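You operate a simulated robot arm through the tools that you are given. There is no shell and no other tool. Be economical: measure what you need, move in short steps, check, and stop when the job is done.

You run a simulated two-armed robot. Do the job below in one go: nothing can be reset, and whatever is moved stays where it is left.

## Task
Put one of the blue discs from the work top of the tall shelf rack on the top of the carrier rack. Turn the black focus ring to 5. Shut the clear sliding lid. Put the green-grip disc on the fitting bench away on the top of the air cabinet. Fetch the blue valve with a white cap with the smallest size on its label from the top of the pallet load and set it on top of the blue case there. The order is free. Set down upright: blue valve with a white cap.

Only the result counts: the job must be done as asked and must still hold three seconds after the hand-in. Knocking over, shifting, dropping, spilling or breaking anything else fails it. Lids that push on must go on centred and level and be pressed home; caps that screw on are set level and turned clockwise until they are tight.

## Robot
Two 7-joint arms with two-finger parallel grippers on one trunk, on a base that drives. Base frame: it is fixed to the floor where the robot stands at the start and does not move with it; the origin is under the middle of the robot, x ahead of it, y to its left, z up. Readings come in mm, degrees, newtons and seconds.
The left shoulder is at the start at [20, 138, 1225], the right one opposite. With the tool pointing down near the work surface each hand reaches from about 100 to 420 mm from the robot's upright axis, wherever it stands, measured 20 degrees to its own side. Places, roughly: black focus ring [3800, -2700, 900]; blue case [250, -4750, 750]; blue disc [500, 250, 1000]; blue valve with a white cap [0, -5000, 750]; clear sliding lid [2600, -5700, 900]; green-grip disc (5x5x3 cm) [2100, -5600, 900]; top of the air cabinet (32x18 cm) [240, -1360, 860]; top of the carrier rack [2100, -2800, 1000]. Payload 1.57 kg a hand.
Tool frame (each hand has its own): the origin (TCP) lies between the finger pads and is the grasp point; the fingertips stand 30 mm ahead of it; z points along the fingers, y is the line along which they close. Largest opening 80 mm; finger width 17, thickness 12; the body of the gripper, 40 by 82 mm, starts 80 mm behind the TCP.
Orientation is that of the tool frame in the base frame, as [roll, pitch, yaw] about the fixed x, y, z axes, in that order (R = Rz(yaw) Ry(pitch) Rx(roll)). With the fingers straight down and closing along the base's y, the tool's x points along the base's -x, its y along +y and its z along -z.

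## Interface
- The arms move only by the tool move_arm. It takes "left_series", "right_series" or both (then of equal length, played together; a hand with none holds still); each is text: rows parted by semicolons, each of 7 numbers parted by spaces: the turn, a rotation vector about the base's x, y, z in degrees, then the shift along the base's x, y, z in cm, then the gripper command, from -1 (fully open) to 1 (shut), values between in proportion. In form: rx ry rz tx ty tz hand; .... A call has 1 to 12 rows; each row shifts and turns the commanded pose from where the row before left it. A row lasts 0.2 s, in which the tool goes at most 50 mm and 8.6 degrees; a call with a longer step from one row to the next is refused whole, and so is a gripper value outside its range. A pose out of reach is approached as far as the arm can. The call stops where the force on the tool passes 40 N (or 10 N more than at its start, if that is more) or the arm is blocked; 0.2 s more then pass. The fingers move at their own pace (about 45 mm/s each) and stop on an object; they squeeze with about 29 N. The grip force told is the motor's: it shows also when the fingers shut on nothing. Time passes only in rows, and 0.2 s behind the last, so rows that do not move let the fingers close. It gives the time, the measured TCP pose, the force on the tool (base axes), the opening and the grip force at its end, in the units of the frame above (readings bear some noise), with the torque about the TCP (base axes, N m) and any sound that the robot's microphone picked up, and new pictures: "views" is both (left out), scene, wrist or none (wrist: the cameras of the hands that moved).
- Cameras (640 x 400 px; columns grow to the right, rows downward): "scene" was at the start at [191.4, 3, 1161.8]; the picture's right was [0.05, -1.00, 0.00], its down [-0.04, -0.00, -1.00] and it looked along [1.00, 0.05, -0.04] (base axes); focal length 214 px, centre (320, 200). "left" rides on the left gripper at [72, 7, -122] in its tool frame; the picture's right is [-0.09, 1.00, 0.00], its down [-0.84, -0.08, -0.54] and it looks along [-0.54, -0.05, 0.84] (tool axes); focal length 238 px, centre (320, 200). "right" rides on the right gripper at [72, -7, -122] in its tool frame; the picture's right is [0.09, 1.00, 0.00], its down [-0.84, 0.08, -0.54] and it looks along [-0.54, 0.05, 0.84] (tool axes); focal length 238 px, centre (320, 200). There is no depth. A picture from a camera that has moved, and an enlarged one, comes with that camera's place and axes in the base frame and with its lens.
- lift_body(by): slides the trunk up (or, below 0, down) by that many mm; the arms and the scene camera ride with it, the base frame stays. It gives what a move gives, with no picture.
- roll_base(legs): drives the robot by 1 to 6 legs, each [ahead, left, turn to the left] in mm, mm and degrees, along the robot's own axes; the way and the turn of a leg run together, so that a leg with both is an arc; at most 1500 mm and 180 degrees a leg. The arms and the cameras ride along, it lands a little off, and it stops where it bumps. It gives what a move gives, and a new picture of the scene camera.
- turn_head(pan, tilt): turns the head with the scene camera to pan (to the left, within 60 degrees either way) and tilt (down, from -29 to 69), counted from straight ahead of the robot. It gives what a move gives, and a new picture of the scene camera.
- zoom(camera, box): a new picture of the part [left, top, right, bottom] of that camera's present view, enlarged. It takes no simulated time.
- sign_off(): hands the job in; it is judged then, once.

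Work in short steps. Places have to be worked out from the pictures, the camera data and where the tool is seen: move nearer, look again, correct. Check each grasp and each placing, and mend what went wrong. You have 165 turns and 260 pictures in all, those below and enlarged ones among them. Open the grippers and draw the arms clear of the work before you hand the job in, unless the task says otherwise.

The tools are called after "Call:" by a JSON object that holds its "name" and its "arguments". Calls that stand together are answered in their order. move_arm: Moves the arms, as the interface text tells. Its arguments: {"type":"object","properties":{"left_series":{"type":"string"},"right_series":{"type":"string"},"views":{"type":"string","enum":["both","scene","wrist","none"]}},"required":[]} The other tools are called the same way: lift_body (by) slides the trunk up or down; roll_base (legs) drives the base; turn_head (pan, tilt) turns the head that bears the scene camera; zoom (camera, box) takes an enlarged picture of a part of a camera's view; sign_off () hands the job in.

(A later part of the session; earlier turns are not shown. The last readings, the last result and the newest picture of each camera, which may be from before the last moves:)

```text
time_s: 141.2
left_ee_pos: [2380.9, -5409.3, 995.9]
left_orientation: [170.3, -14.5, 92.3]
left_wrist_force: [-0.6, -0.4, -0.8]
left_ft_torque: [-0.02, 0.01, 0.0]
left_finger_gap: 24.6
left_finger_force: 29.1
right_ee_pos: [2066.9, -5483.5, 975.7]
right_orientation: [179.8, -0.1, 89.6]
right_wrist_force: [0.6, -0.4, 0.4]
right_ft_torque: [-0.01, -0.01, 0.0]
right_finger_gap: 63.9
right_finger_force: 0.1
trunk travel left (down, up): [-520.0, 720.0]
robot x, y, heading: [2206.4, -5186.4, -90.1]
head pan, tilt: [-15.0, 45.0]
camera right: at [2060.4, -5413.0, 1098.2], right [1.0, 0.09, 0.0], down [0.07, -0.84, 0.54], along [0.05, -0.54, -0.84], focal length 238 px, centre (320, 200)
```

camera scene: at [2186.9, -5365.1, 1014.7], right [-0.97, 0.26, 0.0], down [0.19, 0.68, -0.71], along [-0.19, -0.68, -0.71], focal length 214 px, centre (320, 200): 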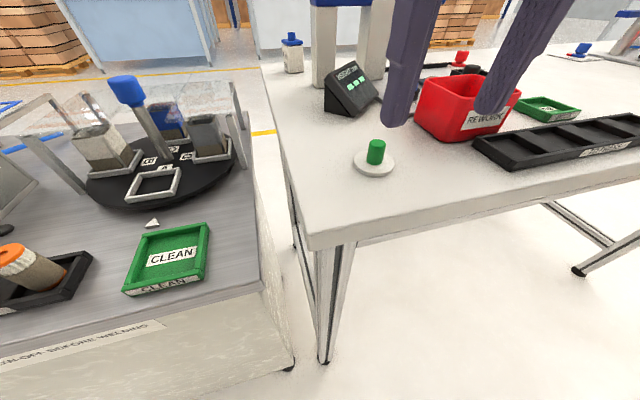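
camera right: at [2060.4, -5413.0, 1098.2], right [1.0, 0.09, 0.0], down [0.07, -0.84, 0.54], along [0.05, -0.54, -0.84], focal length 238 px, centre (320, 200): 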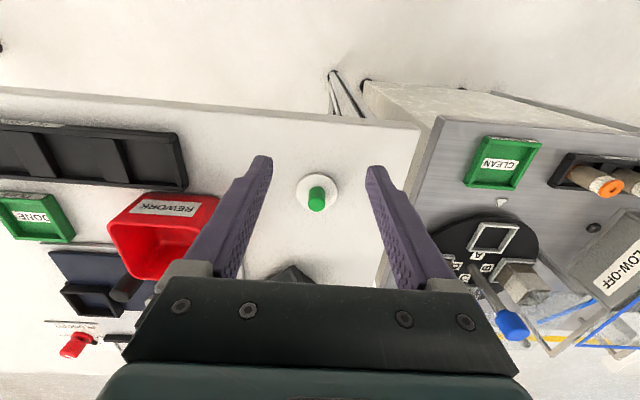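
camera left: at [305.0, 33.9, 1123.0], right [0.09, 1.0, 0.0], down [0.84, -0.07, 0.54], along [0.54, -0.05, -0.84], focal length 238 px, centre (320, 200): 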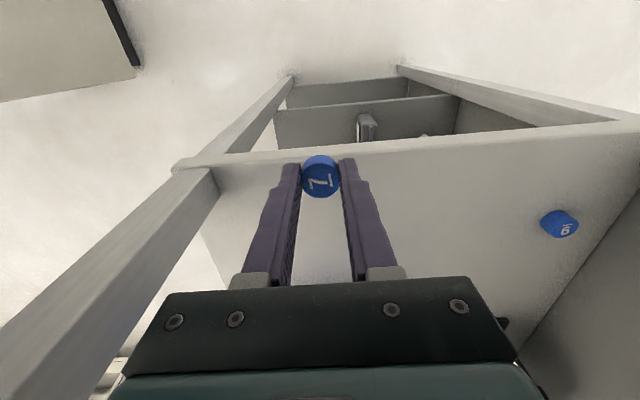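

The disc is at about (2070,−5556) with the bench top near 862 and the peg top near 892. I move above it and look again.

Call:
{"name": "move_arm", "arguments": {"right_series": "0 0 0 0.3 -4 0 -0.3; 0 0 0 0 -3.2 -1 -0.3; 0 0 0 0 0 -3 -0.3", "views": "both"}}

```text
time_s: 142.0
left_ee_pos: [2381.9, -5408.1, 996.5]
left_orientation: [170.4, -14.5, 92.5]
left_wrist_force: [-1.2, 0.0, 0.0]
left_ft_torque: [-0.02, -0.02, 0.03]
left_finger_gap: 24.7
left_finger_force: 29.1
right_ee_pos: [2068.9, -5554.5, 935.1]
right_orientation: [179.9, -0.1, 89.6]
right_wrist_force: [-1.3, 0.2, -0.4]
right_ft_torque: [-0.02, -0.03, 0.0]
right_finger_gap: 52.0
right_finger_force: 0.0
trunk travel left (down, up): [-520.0, 720.0]
robot x, y, heading: [2206.0, -5188.4, -90.2]
head pan, tilt: [-15.0, 45.0]
camera scene: at [2186.9, -5364.9, 1014.7], right [-0.96, 0.26, 0.0], down [0.19, 0.68, -0.71], along [-0.19, -0.68, -0.71], focal length 214 px, centre (320, 200)
camera right: at [2063.4, -5484.9, 1057.6], right [1.0, 0.09, 0.0], down [0.07, -0.84, 0.54], along [0.05, -0.54, -0.84], focal length 238 px, centre (320, 200)
```

scene: 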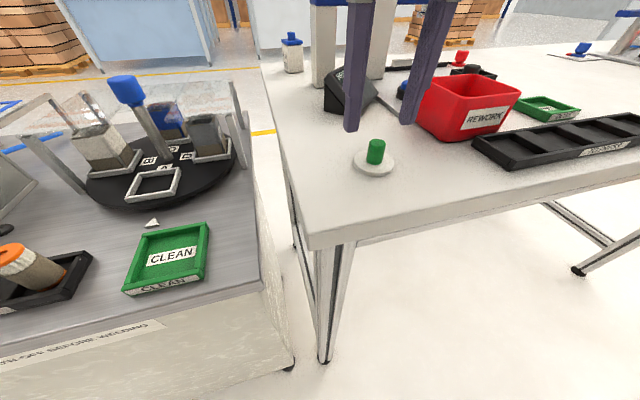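
right: 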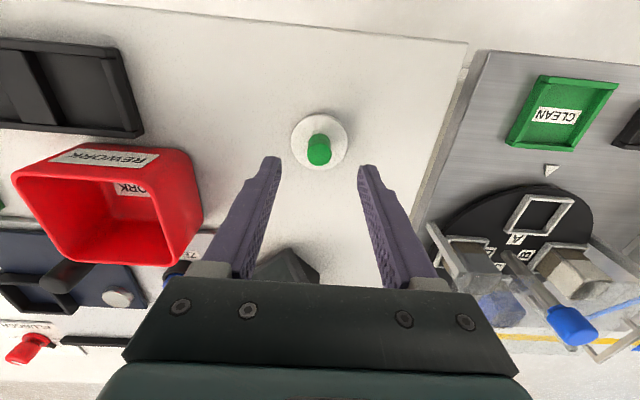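

The peg is centred between the jaws. I go down to z≈902 and close.

Call:
{"name": "move_arm", "arguments": {"right_series": "0 0 0 0.1 0 -2 -0.3; 0 0 0 0 0 -1.3 -0.3; 0 0 0 0 0 0 0.4; 0 0 0 0 0 0 1; 0 0 0 0 0 0 1; 0 0 0 0 0 0 1", "views": "both"}}

```text
time_s: 143.4
left_ee_pos: [2382.0, -5409.3, 997.8]
left_orientation: [170.4, -14.4, 92.4]
left_wrist_force: [-0.5, 0.0, 0.5]
left_ft_torque: [0.02, 0.02, 0.01]
left_finger_gap: 24.5
left_finger_force: 28.2
right_ee_pos: [2070.6, -5556.9, 902.7]
right_orientation: [180.0, -0.3, 89.5]
right_wrist_force: [-0.2, 0.0, 0.7]
right_ft_torque: [0.01, 0.03, 0.02]
right_finger_gap: 17.4
right_finger_force: 28.8
trunk travel left (down, up): [-520.0, 720.0]
robot x, y, heading: [2209.2, -5182.4, -90.2]
head pan, tilt: [-15.0, 45.0]
camera scene: at [2186.9, -5365.0, 1014.7], right [-0.96, 0.26, 0.0], down [0.19, 0.68, -0.71], along [-0.19, -0.68, -0.71], focal length 214 px, centre (320, 200)
camera right: at [2064.8, -5485.2, 1024.7], right [1.0, 0.09, 0.0], down [0.07, -0.84, 0.54], along [0.05, -0.54, -0.84], focal length 238 px, centre (320, 200)
```

scene: 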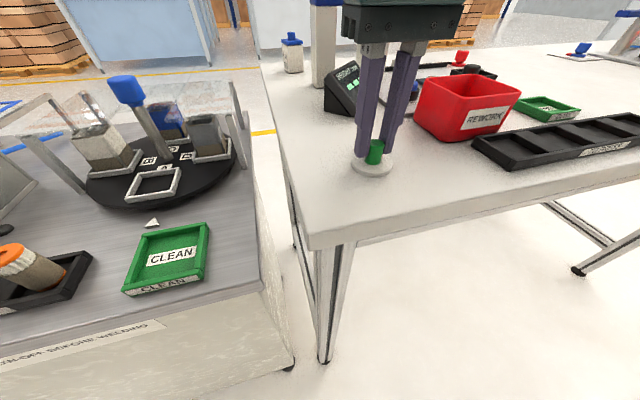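
right: 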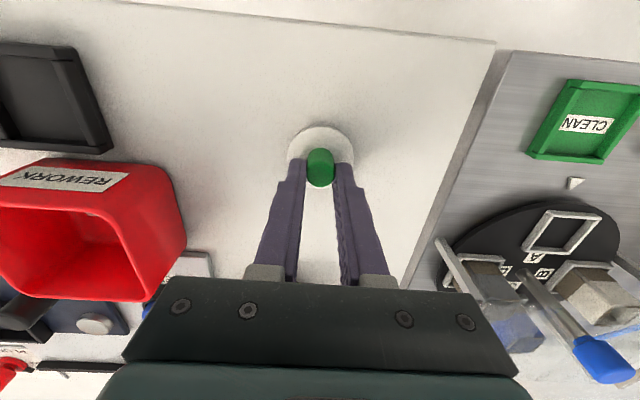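

The green grip is held at 17 mm. I lift and draw back, then roll away from the bench toward the carrier rack at [2100,−2800].

Call:
{"name": "move_arm", "arguments": {"right_series": "0 0 0 0 0 4 1; 0 0 0 0 0 4.5 1; 0 0 0 0 2 4 1; 0 0 0 0 4 0 1", "views": "wrist"}}

Call:
{"name": "roll_base", "arguments": {"legs": [[-400, 0, 0], [0, 0, 180]]}}

Call:
{"name": "turn_head", "arguments": {"pan": 0, "tilt": 15}}

```text
time_s: 144.4
left_ee_pos: [2383.2, -5409.0, 997.2]
left_orientation: [170.3, -14.6, 92.2]
left_wrist_force: [0.2, 0.1, 0.1]
left_ft_torque: [-0.02, 0.01, 0.01]
left_finger_gap: 24.7
left_finger_force: 29.1
right_ee_pos: [2071.3, -5489.2, 1014.0]
right_orientation: [-179.0, -3.0, 89.2]
right_wrist_force: [-0.9, -0.2, -0.2]
right_ft_torque: [-0.04, 0.0, 0.01]
right_finger_gap: 17.3
right_finger_force: 28.6
trunk travel left (down, up): [-520.0, 720.0]
robot x, y, heading: [2206.4, -5185.8, -90.2]
head pan, tilt: [-15.0, 45.0]
camera right: at [2068.3, -5426.3, 1140.1], right [1.0, 0.08, -0.01], down [0.07, -0.86, 0.5], along [0.03, -0.5, -0.87], focal length 238 px, centre (320, 200)
```

right: 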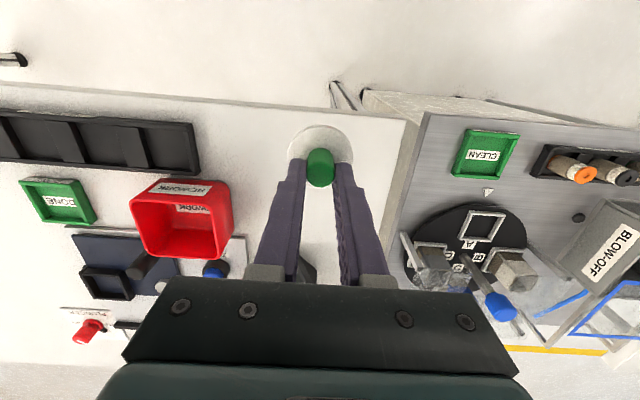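

```text
time_s: 154.4
left_ee_pos: [2034.9, -4552.8, 996.6]
left_orientation: [170.3, -14.5, -87.1]
left_wrist_force: [-0.2, 1.1, -0.9]
left_ft_torque: [-0.02, -0.03, -0.01]
left_finger_gap: 24.5
left_finger_force: 28.8
right_ee_pos: [2348.0, -4469.3, 1014.6]
right_orientation: [-179.0, -2.6, -90.3]
right_wrist_force: [-0.4, -0.2, -0.9]
right_ft_torque: [-0.03, 0.0, -0.02]
right_finger_gap: 17.2
right_finger_force: 29.1
trunk travel left (down, up): [-520.0, 720.0]
robot x, y, heading: [2216.2, -4773.5, 90.3]
head pan, tilt: [-15.0, 45.0]
camera scene: at [2232.4, -4598.8, 1014.7], right [0.97, -0.25, 0.0], down [-0.18, -0.68, -0.71], along [0.18, 0.68, -0.71], focal length 214 px, centre (320, 200)
```

scene: 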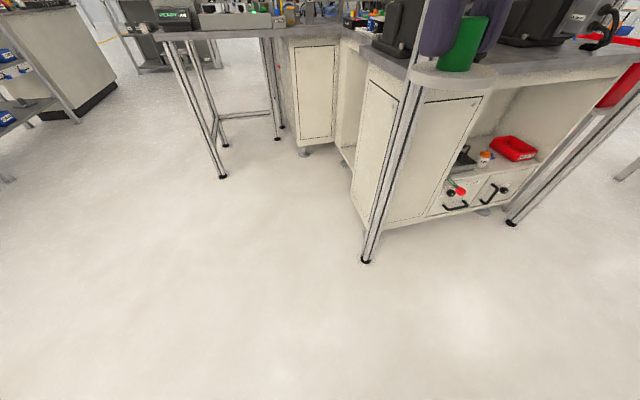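

```text
time_s: 155.3
left_ee_pos: [2035.0, -4554.1, 996.2]
left_orientation: [170.3, -14.6, -87.1]
left_wrist_force: [-0.2, -0.6, 1.2]
left_ft_torque: [0.02, 0.03, -0.02]
left_finger_gap: 24.9
left_finger_force: 28.9
right_ee_pos: [2347.4, -4468.6, 1013.4]
right_orientation: [-179.0, -2.8, -90.3]
right_wrist_force: [-0.4, 0.0, -1.6]
right_ft_torque: [0.01, -0.01, 0.0]
right_finger_gap: 17.4
right_finger_force: 29.7
trunk travel left (down, up): [-520.0, 720.0]
robot x, y, heading: [2214.0, -4778.0, 90.3]
head pan, tilt: [0.0, 15.0]
camera scene: at [2211.4, -4584.1, 1061.4], right [1.0, 0.0, 0.0], down [0.0, -0.26, -0.97], along [0.0, 0.97, -0.26], focal length 214 px, centre (320, 200)
```

scene: 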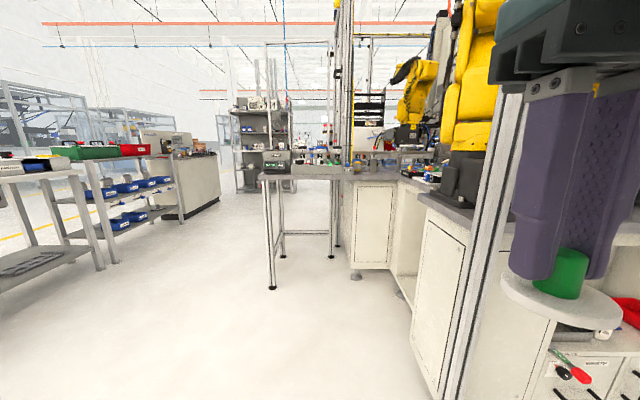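

A small table with a rack stands at about (1900–2250, −3200). I zoom to see the carrier rack.

Call:
{"name": "zoom", "arguments": {"camera": "scene", "box": [225, 80, 465, 230]}}

```text
2.67 times, centred on (345, 155) of scene
camera zoom: at [2211.4, -4584.1, 1061.4], right [1.0, 0.0, 0.0], down [0.0, -0.26, -0.97], along [0.0, 0.97, -0.26], focal length 572 px, centre (253, 320)
```

zoom: 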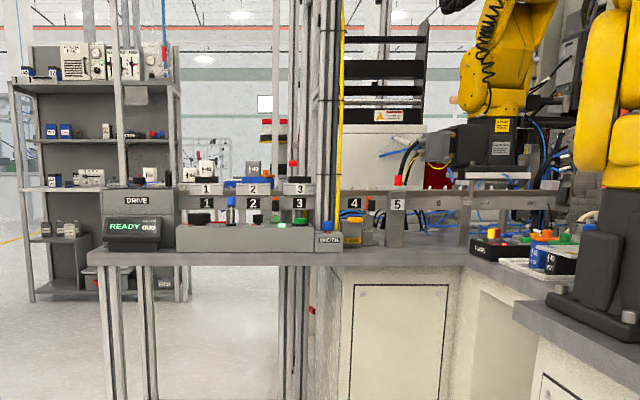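

I drive closer to that bench and look at the numbered rack.

Call:
{"name": "roll_base", "arguments": {"legs": [[1000, 100, 0]]}}

Call:
{"name": "zoom", "arguments": {"camera": "scene", "box": [200, 60, 480, 240]}}

```text
time_s: 160.5
left_ee_pos: [1936.1, -3556.9, 996.5]
left_orientation: [170.3, -14.5, -87.4]
left_wrist_force: [-0.4, 0.6, 0.1]
left_ft_torque: [0.01, 0.0, 0.02]
left_finger_gap: 24.9
left_finger_force: 29.4
right_ee_pos: [2250.7, -3474.1, 1012.1]
right_orientation: [-178.9, -2.9, -90.5]
right_wrist_force: [-0.5, 0.5, -0.6]
right_ft_torque: [0.02, -0.03, -0.01]
right_finger_gap: 17.3
right_finger_force: 28.8
trunk travel left (down, up): [-520.0, 720.0]
robot x, y, heading: [2114.0, -3778.5, 89.8]
head pan, tilt: [0.0, 15.0]
camera scene: at [2112.9, -3588.2, 1061.5], right [1.0, 0.0, 0.0], down [0.0, -0.26, -0.97], along [0.0, 0.97, -0.26], focal length 214 px, centre (320, 200)
```

scene: 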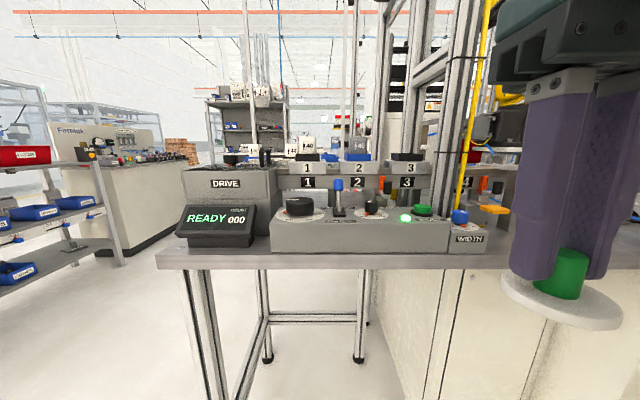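

```text
2.22 times, centred on (340, 150) of scene
camera zoom: at [2112.9, -3588.2, 1061.5], right [1.0, 0.0, 0.0], down [0.0, -0.26, -0.97], along [0.0, 0.97, -0.26], focal length 477 px, centre (276, 311)
```

zoom: 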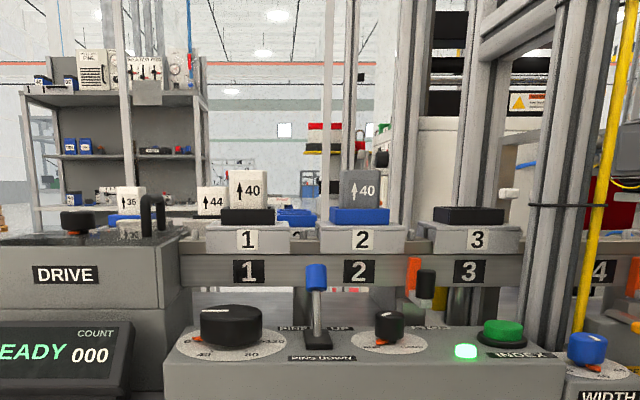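

The carriers run on a conveyor; the rack itself must be behind. I raise the trunk and look over it.

Call:
{"name": "lift_body", "arguments": {"by": 400}}

Call:
{"name": "turn_head", "arguments": {"pan": 0, "tilt": 35}}

Call:
{"name": "zoom", "arguments": {"camera": "scene", "box": [160, 0, 480, 200]}}

```text
time_s: 164.3
left_ee_pos: [1937.9, -3555.3, 1395.7]
left_orientation: [170.3, -14.4, -87.5]
left_wrist_force: [0.3, -0.3, -1.0]
left_ft_torque: [0.02, 0.05, -0.02]
left_finger_gap: 24.7
left_finger_force: 29.1
right_ee_pos: [2249.2, -3474.8, 1412.1]
right_orientation: [-179.1, -2.9, -90.6]
right_wrist_force: [0.6, 0.5, -0.9]
right_ft_torque: [0.0, -0.02, 0.0]
right_finger_gap: 17.5
right_finger_force: 28.9
trunk travel left (down, up): [-920.0, 320.0]
robot x, y, heading: [2112.5, -3781.3, 89.9]
head pan, tilt: [0.0, 15.0]
```

```text
time_s: 165.2
left_ee_pos: [1936.1, -3555.8, 1397.1]
left_orientation: [170.4, -14.6, -87.5]
left_wrist_force: [-1.0, 0.6, 0.0]
left_ft_torque: [0.03, 0.02, -0.03]
left_finger_gap: 24.7
left_finger_force: 28.9
right_ee_pos: [2249.8, -3474.8, 1411.9]
right_orientation: [-179.0, -2.8, -90.4]
right_wrist_force: [0.8, -0.1, -1.2]
right_ft_torque: [0.04, -0.01, 0.02]
right_finger_gap: 17.0
right_finger_force: 29.4
trunk travel left (down, up): [-920.0, 320.0]
robot x, y, heading: [2113.4, -3779.9, 90.0]
head pan, tilt: [0.0, 35.0]
camera scene: at [2112.9, -3593.6, 1429.6], right [1.0, 0.0, 0.0], down [0.0, -0.57, -0.82], along [0.0, 0.82, -0.57], focal length 214 px, centre (320, 200)
```

scene: 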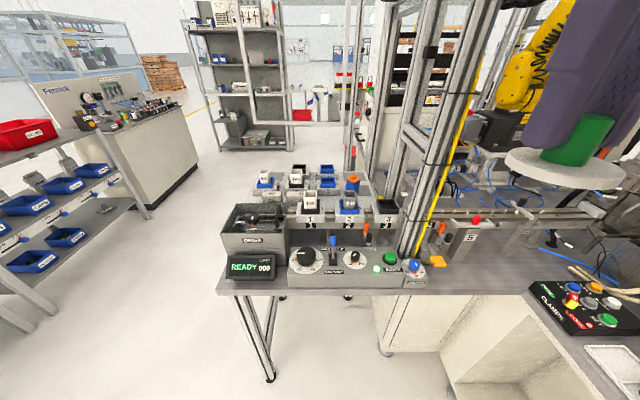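

```text
2.00 times, centred on (320, 100) of scene
camera zoom: at [2112.9, -3593.6, 1429.6], right [1.0, 0.0, 0.0], down [0.0, -0.57, -0.82], along [0.0, 0.82, -0.57], focal length 429 px, centre (320, 400)
```

zoom: 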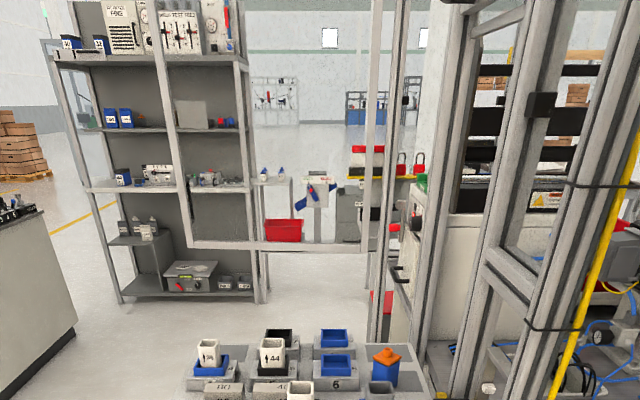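

Behind the conveyor, at y≈−2800, is a rack with carriers. I zoom tighter.

Call:
{"name": "zoom", "arguments": {"camera": "scene", "box": [230, 150, 420, 265]}}

```text
3.37 times, centred on (325, 208) of scene
camera zoom: at [2112.9, -3593.6, 1429.6], right [1.0, 0.0, 0.0], down [0.0, -0.57, -0.82], along [0.0, 0.82, -0.57], focal length 722 px, centre (303, 175)
```

zoom: 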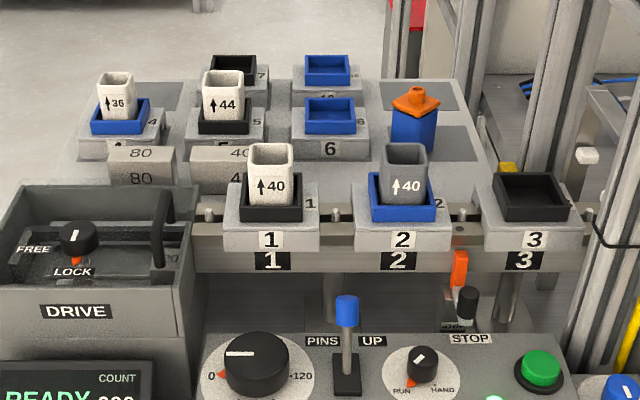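

The rack top (z≈950, x 1880–2340, y −2930…−2665) has free places, the nearest being its back-left corner near (1905,−2700). I go round to its west side.

Call:
{"name": "roll_base", "arguments": {"legs": [[0, 680, 0], [950, 0, 0], [0, 0, -90]]}}

Call:
{"name": "turn_head", "arguments": {"pan": 15, "tilt": 45}}

```text
time_s: 177.3
left_ee_pos: [1637.9, -2647.3, 1396.1]
left_orientation: [170.3, -14.6, -175.9]
left_wrist_force: [0.3, -1.0, -0.7]
left_ft_torque: [0.04, -0.02, 0.0]
left_finger_gap: 24.5
left_finger_force: 28.7
right_ee_pos: [1728.4, -2957.7, 1413.5]
right_orientation: [-179.0, -2.8, -179.0]
right_wrist_force: [0.4, 0.2, -0.3]
right_ft_torque: [0.0, -0.01, 0.02]
right_finger_gap: 17.4
right_finger_force: 29.2
trunk travel left (down, up): [-920.0, 320.0]
robot x, y, heading: [1413.3, -2831.1, 1.3]
head pan, tilt: [0.0, 35.0]
camera scene: at [1607.2, -2825.1, 1429.5], right [0.02, -1.0, 0.0], down [-0.57, -0.01, -0.82], along [0.82, 0.02, -0.57], focal length 214 px, centre (320, 200)
```

scene: 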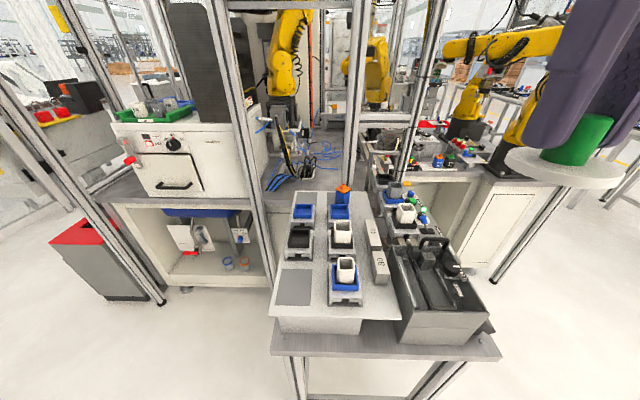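

```text
time_s: 178.1
left_ee_pos: [1636.8, -2647.3, 1396.8]
left_orientation: [170.2, -14.6, -176.0]
left_wrist_force: [0.2, 0.2, 0.4]
left_ft_torque: [0.01, -0.06, 0.02]
left_finger_gap: 24.7
left_finger_force: 29.2
right_ee_pos: [1726.9, -2957.8, 1412.6]
right_orientation: [-178.9, -2.9, -179.1]
right_wrist_force: [-0.1, 0.1, -0.2]
right_ft_torque: [0.02, -0.03, 0.02]
right_finger_gap: 17.6
right_finger_force: 29.3
trunk travel left (down, up): [-920.0, 320.0]
robot x, y, heading: [1417.5, -2827.4, 1.7]
head pan, tilt: [15.0, 45.0]
camera scene: at [1597.2, -2804.4, 1414.7], right [0.28, -0.96, 0.0], down [-0.68, -0.2, -0.71], along [0.68, 0.2, -0.71], focal length 214 px, centre (320, 200)
```

scene: 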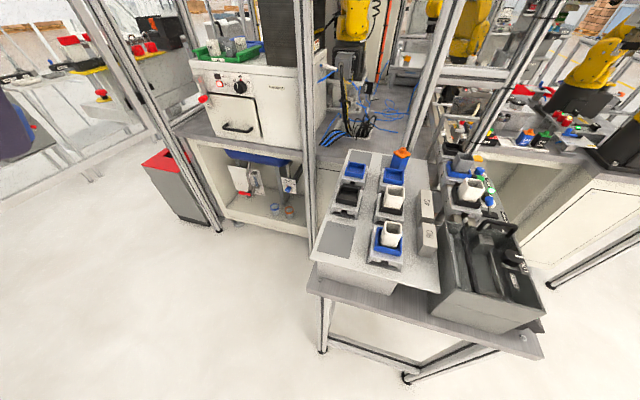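

The dark empty patch on the rack plate at about (1885,−2760, ~1000) is free. I move nearer, lower the trunk, and level the left hand while reaching toward it.

Call:
{"name": "roll_base", "arguments": {"legs": [[80, -55, -1.5]]}}

Call:
{"name": "lift_body", "arguments": {"by": -230}}

Call:
{"name": "move_arm", "arguments": {"left_series": "-2.9 -5 0 3 -1 0 1; -2.9 -5 0 4 -1.5 0 1; -2.9 -5 0 4 -1.5 0 1; 0 0 0 3 0 0 1", "views": "both"}}

```text
time_s: 179.2
left_ee_pos: [1725.1, -2705.7, 1396.5]
left_orientation: [170.3, -14.5, -177.6]
left_wrist_force: [-1.0, -0.1, -0.1]
left_ft_torque: [-0.01, 0.0, 0.02]
left_finger_gap: 24.6
left_finger_force: 29.4
right_ee_pos: [1805.5, -3019.7, 1413.1]
right_orientation: [-178.9, -2.8, 179.6]
right_wrist_force: [0.2, -0.6, -0.4]
right_ft_torque: [0.04, 0.0, -0.02]
right_finger_gap: 17.1
right_finger_force: 28.7
trunk travel left (down, up): [-920.0, 320.0]
robot x, y, heading: [1503.4, -2882.6, -0.1]
head pan, tilt: [15.0, 45.0]
camera scene: at [1679.6, -2862.9, 1414.7], right [0.26, -0.97, 0.0], down [-0.68, -0.18, -0.71], along [0.68, 0.18, -0.71], focal length 214 px, centre (320, 200)
```

scene: 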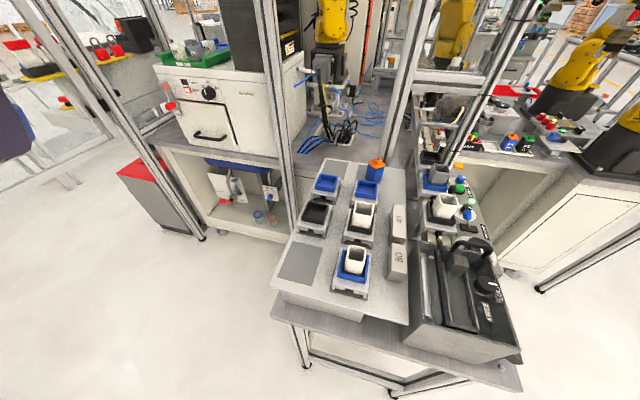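

```text
time_s: 181.7
left_ee_pos: [1724.7, -2707.3, 1166.7]
left_orientation: [170.3, -14.5, -177.5]
left_wrist_force: [-0.3, -0.4, 0.4]
left_ft_torque: [-0.01, 0.03, 0.01]
left_finger_gap: 24.5
left_finger_force: 29.6
right_ee_pos: [1806.1, -3019.0, 1183.1]
right_orientation: [-179.1, -3.0, 179.6]
right_wrist_force: [0.2, -0.1, -0.6]
right_ft_torque: [0.03, 0.0, -0.03]
right_finger_gap: 17.4
right_finger_force: 29.0
trunk travel left (down, up): [-690.0, 550.0]
robot x, y, heading: [1503.2, -2881.0, -0.3]
head pan, tilt: [15.0, 45.0]
```

```text
time_s: 182.7
left_ee_pos: [1863.2, -2747.7, 1167.4]
left_orientation: [179.6, 0.3, -178.6]
left_wrist_force: [-0.3, -0.3, -0.6]
left_ft_torque: [-0.03, 0.04, 0.05]
left_finger_gap: 24.7
left_finger_force: 29.5
right_ee_pos: [1806.3, -3019.8, 1182.9]
right_orientation: [-178.9, -2.9, 179.6]
right_wrist_force: [-0.3, 0.3, -0.2]
right_ft_torque: [0.01, 0.04, 0.03]
right_finger_gap: 17.4
right_finger_force: 29.0
trunk travel left (down, up): [-690.0, 550.0]
robot x, y, heading: [1499.3, -2883.2, -0.1]
head pan, tilt: [15.0, 45.0]
camera scene: at [1679.7, -2862.9, 1184.7], right [0.26, -0.97, 0.0], down [-0.68, -0.18, -0.71], along [0.68, 0.18, -0.71], focal length 214 px, centre (320, 200)
camera left: at [1789.9, -2742.8, 1290.8], right [0.07, 1.0, 0.01], down [0.84, -0.06, 0.54], along [0.54, -0.03, -0.84], focal length 238 px, centre (320, 200)
```

scene: 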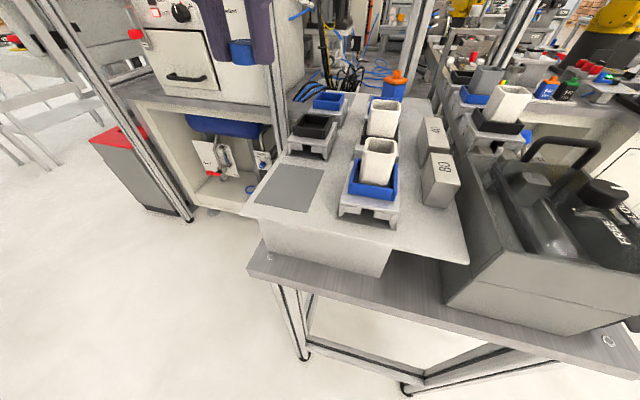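
left: 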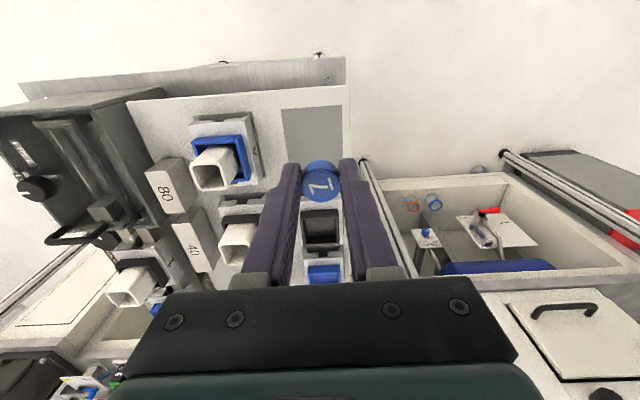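

Triangulation puts the patch centre at about (1892,−2755), z≈970. I move over it, lower to z≈1015, and look.

Call:
{"name": "move_arm", "arguments": {"left_series": "0 0 0 2.4 -0.7 -3 1; 0 0 0 0 0 -4.5 1; 0 0 0 0 0 -4.5 1; 0 0 0 0 0 -3 1", "views": "both"}}

```text
time_s: 183.7
left_ee_pos: [1886.2, -2754.3, 1016.5]
left_orientation: [179.5, 0.3, -178.7]
left_wrist_force: [0.0, -0.4, 0.4]
left_ft_torque: [0.04, 0.01, 0.01]
left_finger_gap: 24.5
left_finger_force: 28.4
right_ee_pos: [1805.1, -3019.5, 1183.0]
right_orientation: [-178.8, -2.9, 179.5]
right_wrist_force: [-0.2, 0.2, -0.6]
right_ft_torque: [-0.01, 0.0, 0.01]
right_finger_gap: 17.4
right_finger_force: 28.9
trunk travel left (down, up): [-690.0, 550.0]
robot x, y, heading: [1500.9, -2884.0, -0.0]
head pan, tilt: [15.0, 45.0]
camera scene: at [1679.6, -2862.9, 1184.7], right [0.26, -0.97, 0.0], down [-0.68, -0.18, -0.71], along [0.68, 0.18, -0.71], focal length 214 px, centre (320, 200)
camera left: at [1813.1, -2749.3, 1141.0], right [0.07, 1.0, 0.01], down [0.84, -0.06, 0.55], along [0.54, -0.03, -0.84], focal length 238 px, centre (320, 200)
```

scene: 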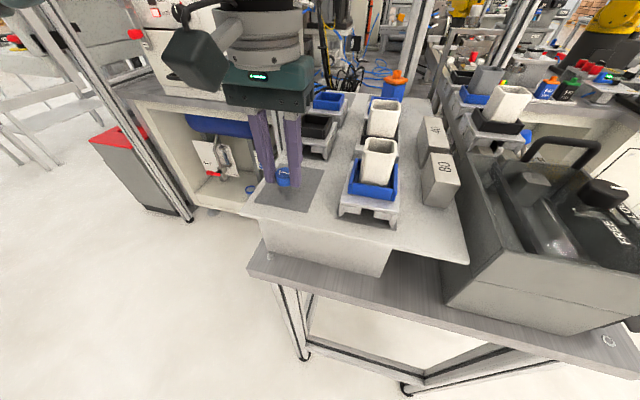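
left: 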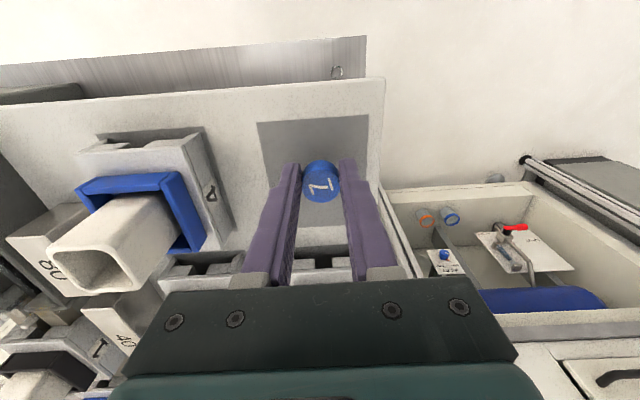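

Aligned over the patch. I lower in small steps until I feel contact.

Call:
{"name": "move_arm", "arguments": {"left_series": "0 0 0 0 0 -0.6 1; 0 0 0 0 0 -0.4 1; 0 0 0 0 0 -0.3 1; 0 0 0 0 0 -0.3 1", "views": "scene"}}

```text
time_s: 184.7
left_ee_pos: [1888.4, -2754.6, 1001.8]
left_orientation: [179.5, 0.2, -178.6]
left_wrist_force: [1.1, -1.1, 0.0]
left_ft_torque: [-0.01, 0.02, 0.0]
left_finger_gap: 24.7
left_finger_force: 29.9
right_ee_pos: [1805.7, -3019.1, 1182.1]
right_orientation: [-179.0, -2.9, 179.7]
right_wrist_force: [-1.2, -0.2, -1.1]
right_ft_torque: [0.0, -0.01, 0.04]
right_finger_gap: 17.1
right_finger_force: 28.7
trunk travel left (down, up): [-690.0, 550.0]
robot x, y, heading: [1500.8, -2881.3, -0.2]
head pan, tilt: [15.0, 45.0]
camera scene: at [1679.6, -2862.9, 1184.7], right [0.26, -0.97, 0.0], down [-0.68, -0.18, -0.71], along [0.68, 0.18, -0.71], focal length 214 px, centre (320, 200)
```

scene: 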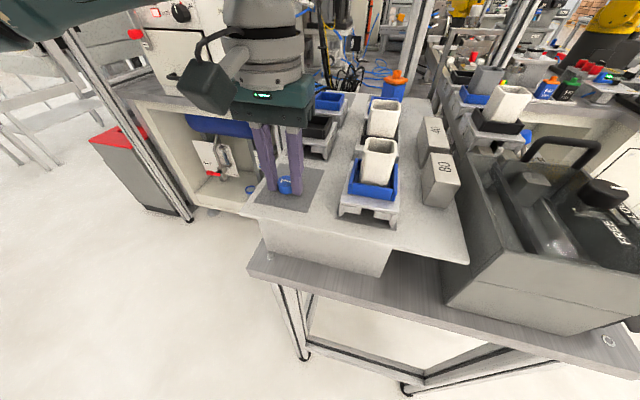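

No contact yet at z 1002, so I keep stepping down.

Call:
{"name": "move_arm", "arguments": {"left_series": "0 0 0 0 0 -0.4 1; 0 0 0 0 0 -0.3 1; 0 0 0 0 0 -0.3 1", "views": "none"}}

Call:
{"name": "zoom", "arguments": {"camera": "scene", "box": [220, 90, 380, 220]}}

```text
time_s: 185.2
left_ee_pos: [1889.1, -2754.5, 999.4]
left_orientation: [179.8, 0.3, -178.7]
left_wrist_force: [-5.6, 2.9, 16.2]
left_ft_torque: [-0.02, 0.14, -0.07]
left_finger_gap: 24.4
left_finger_force: 28.7
right_ee_pos: [1806.1, -3018.1, 1182.0]
right_orientation: [-179.0, -3.0, 179.6]
right_wrist_force: [-0.2, -0.5, 0.2]
right_ft_torque: [0.02, -0.02, 0.03]
right_finger_gap: 17.4
right_finger_force: 29.6
trunk travel left (down, up): [-690.0, 550.0]
robot x, y, heading: [1495.5, -2882.1, 0.1]
head pan, tilt: [15.0, 45.0]
stopped in row 2 (left hand): the force on the tool passed its limit at 48 N (the readings are from after the stop); the commanded pose is now the measured one
```

```text
3.08 times, centred on (300, 155) of scene
camera zoom: at [1679.4, -2862.0, 1184.8], right [0.26, -0.97, 0.0], down [-0.68, -0.18, -0.71], along [0.68, 0.18, -0.71], focal length 660 px, centre (382, 338)
```

zoom: 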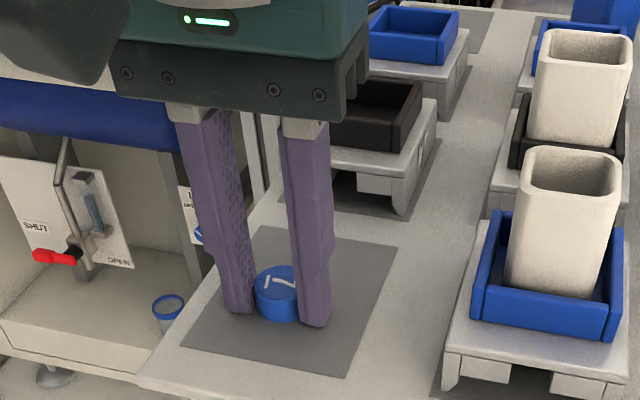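

Contact at z 999, and the disc sits on the patch. I ease up 1 mm, open and rise.

Call:
{"name": "move_arm", "arguments": {"left_series": "0 0 0 0 0 0.1 1; 0 0 0 0 0 0 0.2; 0 0 0 0 0 0 0; 0 0 0 0 0 0 0; 0 0 0 0 0 3 0; 0 0 0 0 0 4 0; 0 0 0 0 0 4 0; 0 0 0 -4 0 2 0; 0 0 0 -4.5 0 0 0", "views": "scene"}}

Call:
{"name": "zoom", "arguments": {"camera": "scene", "box": [220, 90, 380, 220]}}

```text
time_s: 187.2
left_ee_pos: [1803.9, -2755.4, 1130.8]
left_orientation: [179.8, 0.2, -178.9]
left_wrist_force: [0.1, 0.7, -0.3]
left_ft_torque: [-0.01, -0.04, 0.01]
left_finger_gap: 40.0
left_finger_force: 0.0
right_ee_pos: [1806.3, -3018.6, 1182.2]
right_orientation: [-178.9, -2.9, 179.7]
right_wrist_force: [-0.9, 0.0, 0.3]
right_ft_torque: [0.0, 0.0, -0.02]
right_finger_gap: 17.3
right_finger_force: 28.8
trunk travel left (down, up): [-690.0, 550.0]
robot x, y, heading: [1501.2, -2881.8, 0.1]
head pan, tilt: [15.0, 45.0]
camera scene: at [1679.4, -2862.8, 1184.7], right [0.26, -0.97, 0.0], down [-0.68, -0.18, -0.71], along [0.68, 0.18, -0.71], focal length 214 px, centre (320, 200)
```

scene: 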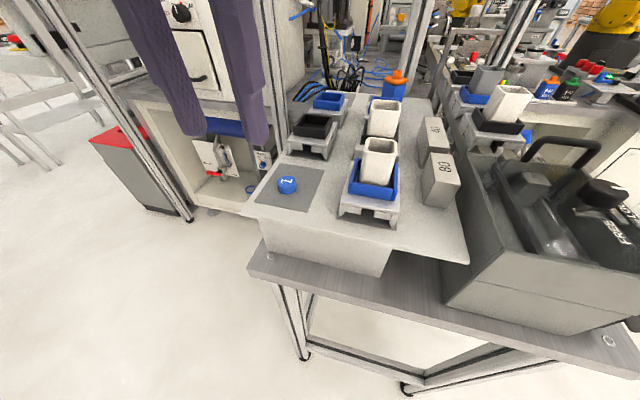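

```text
3.08 times, centred on (300, 155) of scene
camera zoom: at [1679.4, -2862.8, 1184.7], right [0.26, -0.97, 0.0], down [-0.68, -0.18, -0.71], along [0.68, 0.18, -0.71], focal length 660 px, centre (382, 338)
```

zoom: 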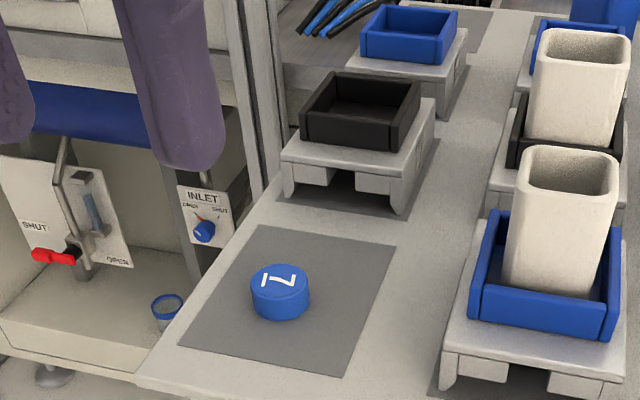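

The blue disc rests upright on the carrier rack. The air cabinet is near, so next I take the green-grip disc to its east side.

Call:
{"name": "roll_base", "arguments": {"legs": [[-200, 0, 0], [0, 0, 180], [300, -1390, 0]]}}

Call:
{"name": "turn_head", "arguments": {"pan": 0, "tilt": 25}}

```text
time_s: 202.7
left_ee_pos: [699.2, -1639.7, 1130.8]
left_orientation: [179.9, 0.2, 1.2]
left_wrist_force: [0.4, 0.6, -0.7]
left_ft_torque: [-0.03, 0.03, 0.03]
left_finger_gap: 40.0
left_finger_force: 0.0
right_ee_pos: [696.1, -1376.4, 1182.5]
right_orientation: [-178.9, -2.8, -0.5]
right_wrist_force: [-0.5, 0.4, 0.4]
right_ft_torque: [0.02, 0.02, 0.02]
right_finger_gap: 17.1
right_finger_force: 28.6
trunk travel left (down, up): [-690.0, 550.0]
robot x, y, heading: [1003.3, -1509.7, 180.1]
head pan, tilt: [15.0, 45.0]
camera scene: at [824.9, -1536.0, 1184.7], right [-0.26, 0.97, 0.0], down [0.68, 0.18, -0.71], along [-0.68, -0.18, -0.71], focal length 214 px, centre (320, 200)
```

scene: 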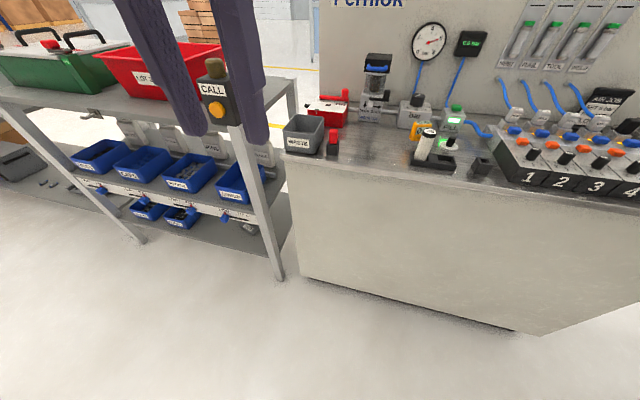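

```text
time_s: 203.6
left_ee_pos: [698.3, -1640.7, 1132.1]
left_orientation: [179.9, 0.2, 1.2]
left_wrist_force: [1.4, 0.0, 1.1]
left_ft_torque: [0.0, 0.0, 0.01]
left_finger_gap: 39.8
left_finger_force: 0.2
right_ee_pos: [697.4, -1376.2, 1183.3]
right_orientation: [-178.9, -2.9, -0.5]
right_wrist_force: [0.2, 0.2, -1.2]
right_ft_torque: [0.0, 0.02, 0.0]
right_finger_gap: 17.5
right_finger_force: 28.3
trunk travel left (down, up): [-690.0, 550.0]
robot x, y, heading: [1005.2, -1510.7, 180.0]
head pan, tilt: [0.0, 25.0]
camera scene: at [811.3, -1515.0, 1215.2], right [0.0, 1.0, 0.0], down [0.42, 0.0, -0.91], along [-0.91, 0.0, -0.42], focal length 214 px, centre (320, 200)
```

scene: 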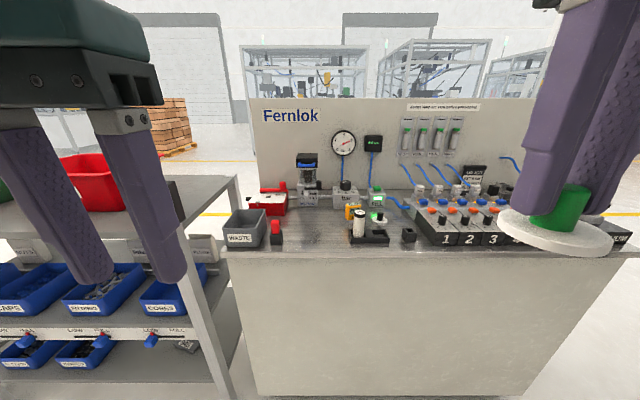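

This is the Fernlok air cabinet. I zoom on its top to find the free spot nearest to [240,−1360].

Call:
{"name": "zoom", "arguments": {"camera": "scene", "box": [220, 150, 440, 280]}}

```text
2.91 times, centred on (330, 215) of scene
camera zoom: at [811.3, -1515.0, 1215.2], right [0.0, 1.0, 0.0], down [0.42, 0.0, -0.91], along [-0.91, 0.0, -0.42], focal length 624 px, centre (291, 156)
```

zoom: 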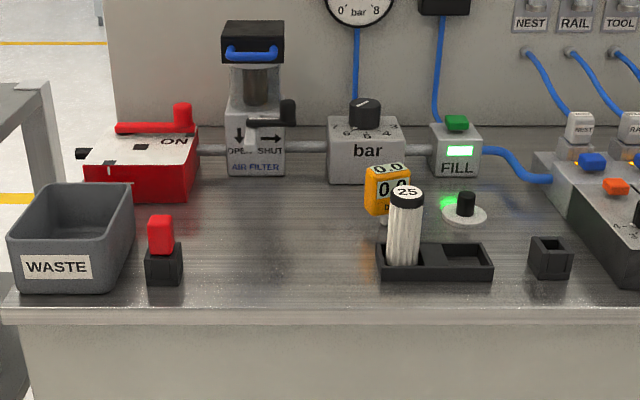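

I move closer so the right hand hovers over the middle of the cabinet top and take measurements from above.

Call:
{"name": "roll_base", "arguments": {"legs": [[320, -60, 0]]}}

Call:
{"name": "turn_head", "arguments": {"pan": 0, "tilt": 48}}

Call:
{"name": "move_arm", "arguments": {"right_series": "0 0 0 0 0 0 1", "views": "wrist"}}

```text
time_s: 205.7
left_ee_pos: [381.9, -1584.0, 1130.5]
left_orientation: [179.9, 0.2, 1.6]
left_wrist_force: [0.3, -0.4, 0.1]
left_ft_torque: [0.01, -0.02, 0.02]
left_finger_gap: 40.1
left_finger_force: 0.1
right_ee_pos: [378.2, -1320.0, 1182.4]
right_orientation: [-178.9, -2.9, -0.1]
right_wrist_force: [0.2, 0.1, -0.1]
right_ft_torque: [-0.03, 0.03, -0.02]
right_finger_gap: 17.5
right_finger_force: 29.1
trunk travel left (down, up): [-690.0, 550.0]
robot x, y, heading: [684.7, -1456.3, -179.4]
head pan, tilt: [0.0, 25.0]
camera scene: at [493.2, -1457.6, 1215.3], right [-0.01, 1.0, 0.0], down [0.42, 0.0, -0.91], along [-0.91, 0.0, -0.42], focal length 214 px, centre (320, 200)
```

scene: 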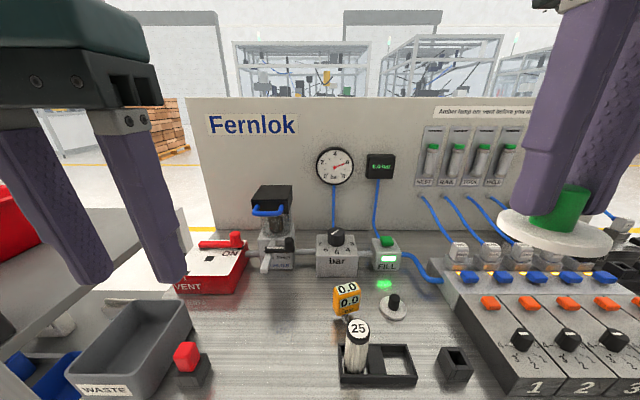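

```text
time_s: 206.6
left_ee_pos: [380.7, -1583.8, 1130.6]
left_orientation: [179.9, 0.1, 1.6]
left_wrist_force: [0.0, 0.4, -0.5]
left_ft_torque: [0.02, -0.01, 0.0]
left_finger_gap: 40.1
left_finger_force: 0.0
right_ee_pos: [378.2, -1319.2, 1182.2]
right_orientation: [-178.8, -2.9, -0.1]
right_wrist_force: [-0.2, -0.6, -0.7]
right_ft_torque: [-0.02, 0.03, -0.01]
right_finger_gap: 17.3
right_finger_force: 29.0
trunk travel left (down, up): [-690.0, 550.0]
robot x, y, heading: [683.9, -1453.1, -179.7]
head pan, tilt: [0.0, 48.0]
camera scene: at [506.5, -1457.5, 1180.6], right [-0.01, 1.0, 0.0], down [0.74, 0.0, -0.67], along [-0.67, 0.0, -0.74], focal length 214 px, centre (320, 200)
```

scene: 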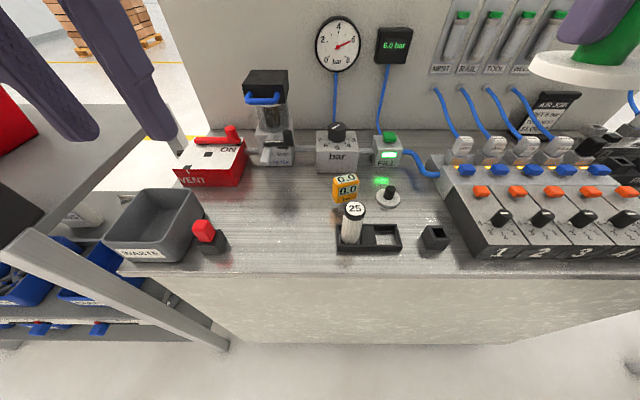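

```text
time_s: 207.0
left_ee_pos: [380.8, -1582.3, 1129.9]
left_orientation: [179.7, 0.2, 1.6]
left_wrist_force: [0.2, 0.0, -0.2]
left_ft_torque: [0.02, 0.02, -0.03]
left_finger_gap: 40.0
left_finger_force: 0.1
right_ee_pos: [377.7, -1320.3, 1182.2]
right_orientation: [-178.9, -2.9, -0.1]
right_wrist_force: [-0.8, 0.7, -0.7]
right_ft_torque: [0.0, 0.01, 0.02]
right_finger_gap: 17.5
right_finger_force: 28.6
trunk travel left (down, up): [-690.0, 550.0]
robot x, y, heading: [685.6, -1454.8, -179.6]
head pan, tilt: [0.0, 48.0]
camera right: at [444.4, -1316.1, 1307.7], right [0.09, -1.0, -0.01], down [-0.86, -0.09, 0.5], along [-0.5, -0.03, -0.87], focal length 238 px, centre (320, 200)
```

right: 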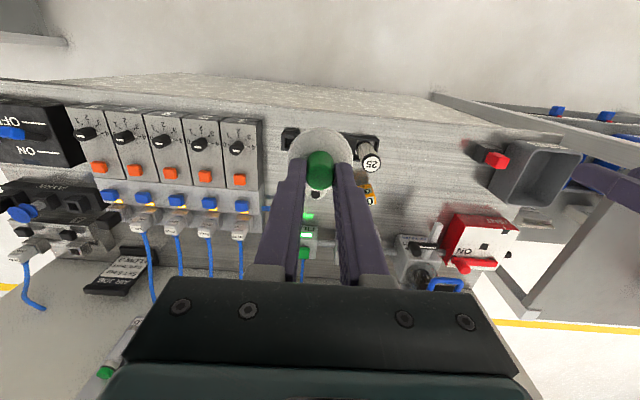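

The clear apron left of the black tray, around (252,−1466), is free and inside the named area. I shift the base left, lower the trunk a bit, and bring the right hand level above that spot.

Call:
{"name": "roll_base", "arguments": {"legs": [[35, 115, 0]]}}

Call:
{"name": "lift_body", "arguments": {"by": -120}}

Call:
{"name": "move_arm", "arguments": {"right_series": "-0.5 1.5 0 -3 -1 0 1; -0.6 1.4 0 -4 -1 0 1; 0 0 0 -2 0 -4 1", "views": "both"}}

```text
time_s: 208.2
left_ee_pos: [348.1, -1696.2, 1130.0]
left_orientation: [179.8, 0.3, 1.5]
left_wrist_force: [-1.0, -0.2, -0.2]
left_ft_torque: [-0.01, -0.04, -0.03]
left_finger_gap: 40.1
left_finger_force: 0.0
right_ee_pos: [344.7, -1432.9, 1182.9]
right_orientation: [-178.9, -3.0, -0.1]
right_wrist_force: [0.2, 0.8, -1.3]
right_ft_torque: [-0.02, -0.01, 0.03]
right_finger_gap: 17.2
right_finger_force: 28.9
trunk travel left (down, up): [-690.0, 550.0]
robot x, y, heading: [650.4, -1565.4, -179.7]
head pan, tilt: [0.0, 48.0]
camera scene: at [473.3, -1570.2, 1180.5], right [-0.01, 1.0, 0.0], down [0.74, 0.0, -0.67], along [-0.67, 0.0, -0.74], focal length 214 px, centre (320, 200)
```

scene: 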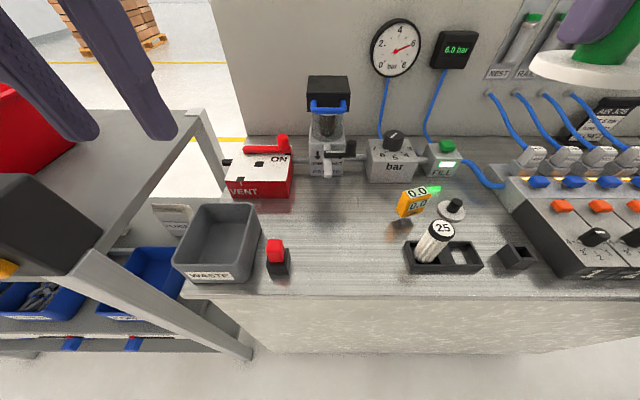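

```text
time_s: 209.7
left_ee_pos: [348.3, -1695.7, 1009.6]
left_orientation: [179.9, 0.2, 1.7]
left_wrist_force: [-0.1, -0.4, 0.0]
left_ft_torque: [0.01, 0.01, -0.01]
left_finger_gap: 40.2
left_finger_force: 0.1
right_ee_pos: [343.8, -1432.3, 1062.9]
right_orientation: [-179.0, -2.9, -0.2]
right_wrist_force: [0.2, 0.4, -0.4]
right_ft_torque: [-0.02, -0.01, 0.0]
right_finger_gap: 17.2
right_finger_force: 28.9
trunk travel left (down, up): [-570.0, 670.0]
robot x, y, heading: [653.0, -1566.2, -179.6]
head pan, tilt: [0.0, 48.0]
```

```text
time_s: 210.5
left_ee_pos: [347.9, -1696.8, 1010.5]
left_orientation: [179.8, 0.2, 1.7]
left_wrist_force: [0.3, -0.4, -0.6]
left_ft_torque: [-0.01, -0.01, -0.02]
left_finger_gap: 40.1
left_finger_force: 0.1
right_ee_pos: [254.1, -1454.5, 1022.2]
right_orientation: [-180.0, 0.0, 0.1]
right_wrist_force: [0.4, -0.5, -0.7]
right_ft_torque: [0.0, 0.02, 0.01]
right_finger_gap: 17.3
right_finger_force: 29.0
trunk travel left (down, up): [-570.0, 670.0]
robot x, y, heading: [652.1, -1564.2, -179.7]
head pan, tilt: [0.0, 48.0]
camera scene: at [473.3, -1570.3, 1060.5], right [-0.01, 1.0, 0.0], down [0.74, 0.0, -0.67], along [-0.67, 0.0, -0.74], focal length 214 px, centre (320, 200)
camera right: at [326.3, -1448.2, 1143.8], right [0.09, -1.0, 0.0], down [-0.84, -0.08, 0.54], along [-0.54, -0.05, -0.84], focal length 238 px, centre (320, 200)
```

scene: 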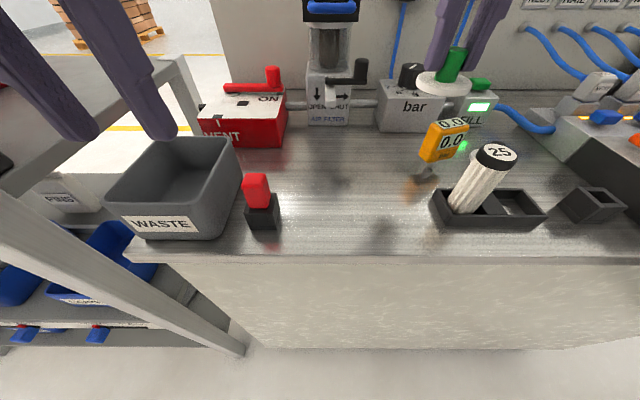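
right: 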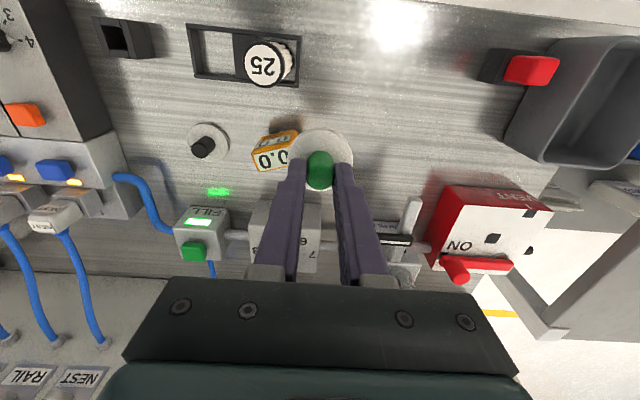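

The gauge is close, so I shift 22 mm further south and lower to z≈945.

Call:
{"name": "move_arm", "arguments": {"right_series": "0 0 0 0 -2.2 0 1; 0 0 0 0 0 -4.5 1; 0 0 0 0 0 -3.2 1", "views": "both"}}

```text
time_s: 211.3
left_ee_pos: [348.1, -1696.1, 1009.5]
left_orientation: [179.9, 0.2, 1.6]
left_wrist_force: [0.6, 0.1, -0.3]
left_ft_torque: [0.01, -0.02, 0.02]
left_finger_gap: 39.9
left_finger_force: 0.1
right_ee_pos: [253.2, -1476.3, 945.3]
right_orientation: [180.0, 0.1, 0.0]
right_wrist_force: [0.7, 0.9, -0.2]
right_ft_torque: [0.01, 0.02, -0.02]
right_finger_gap: 17.7
right_finger_force: 29.0
trunk travel left (down, up): [-570.0, 670.0]
robot x, y, heading: [652.1, -1566.3, -179.7]
head pan, tilt: [0.0, 48.0]
camera scene: at [473.4, -1570.3, 1060.5], right [-0.01, 1.0, 0.0], down [0.74, 0.0, -0.67], along [-0.67, 0.0, -0.74], focal length 214 px, centre (320, 200)
camera right: at [326.6, -1470.5, 1067.1], right [0.09, -1.0, 0.0], down [-0.84, -0.08, 0.54], along [-0.54, -0.05, -0.84], focal length 238 px, centre (320, 200)
```

scene: 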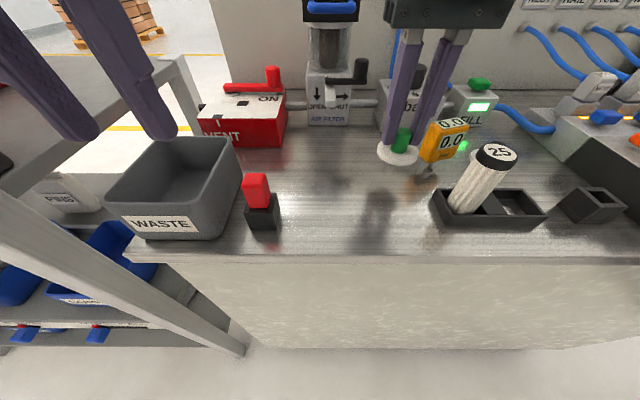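
right: 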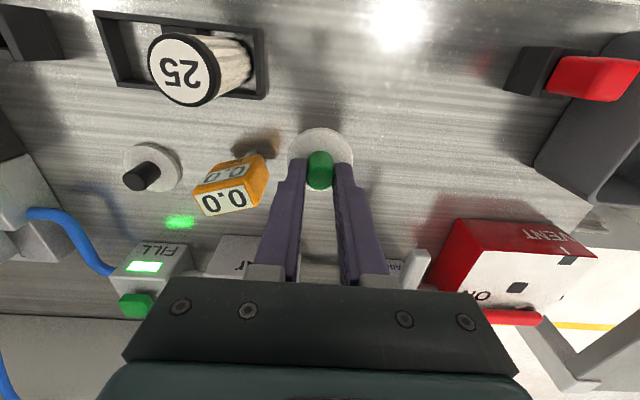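

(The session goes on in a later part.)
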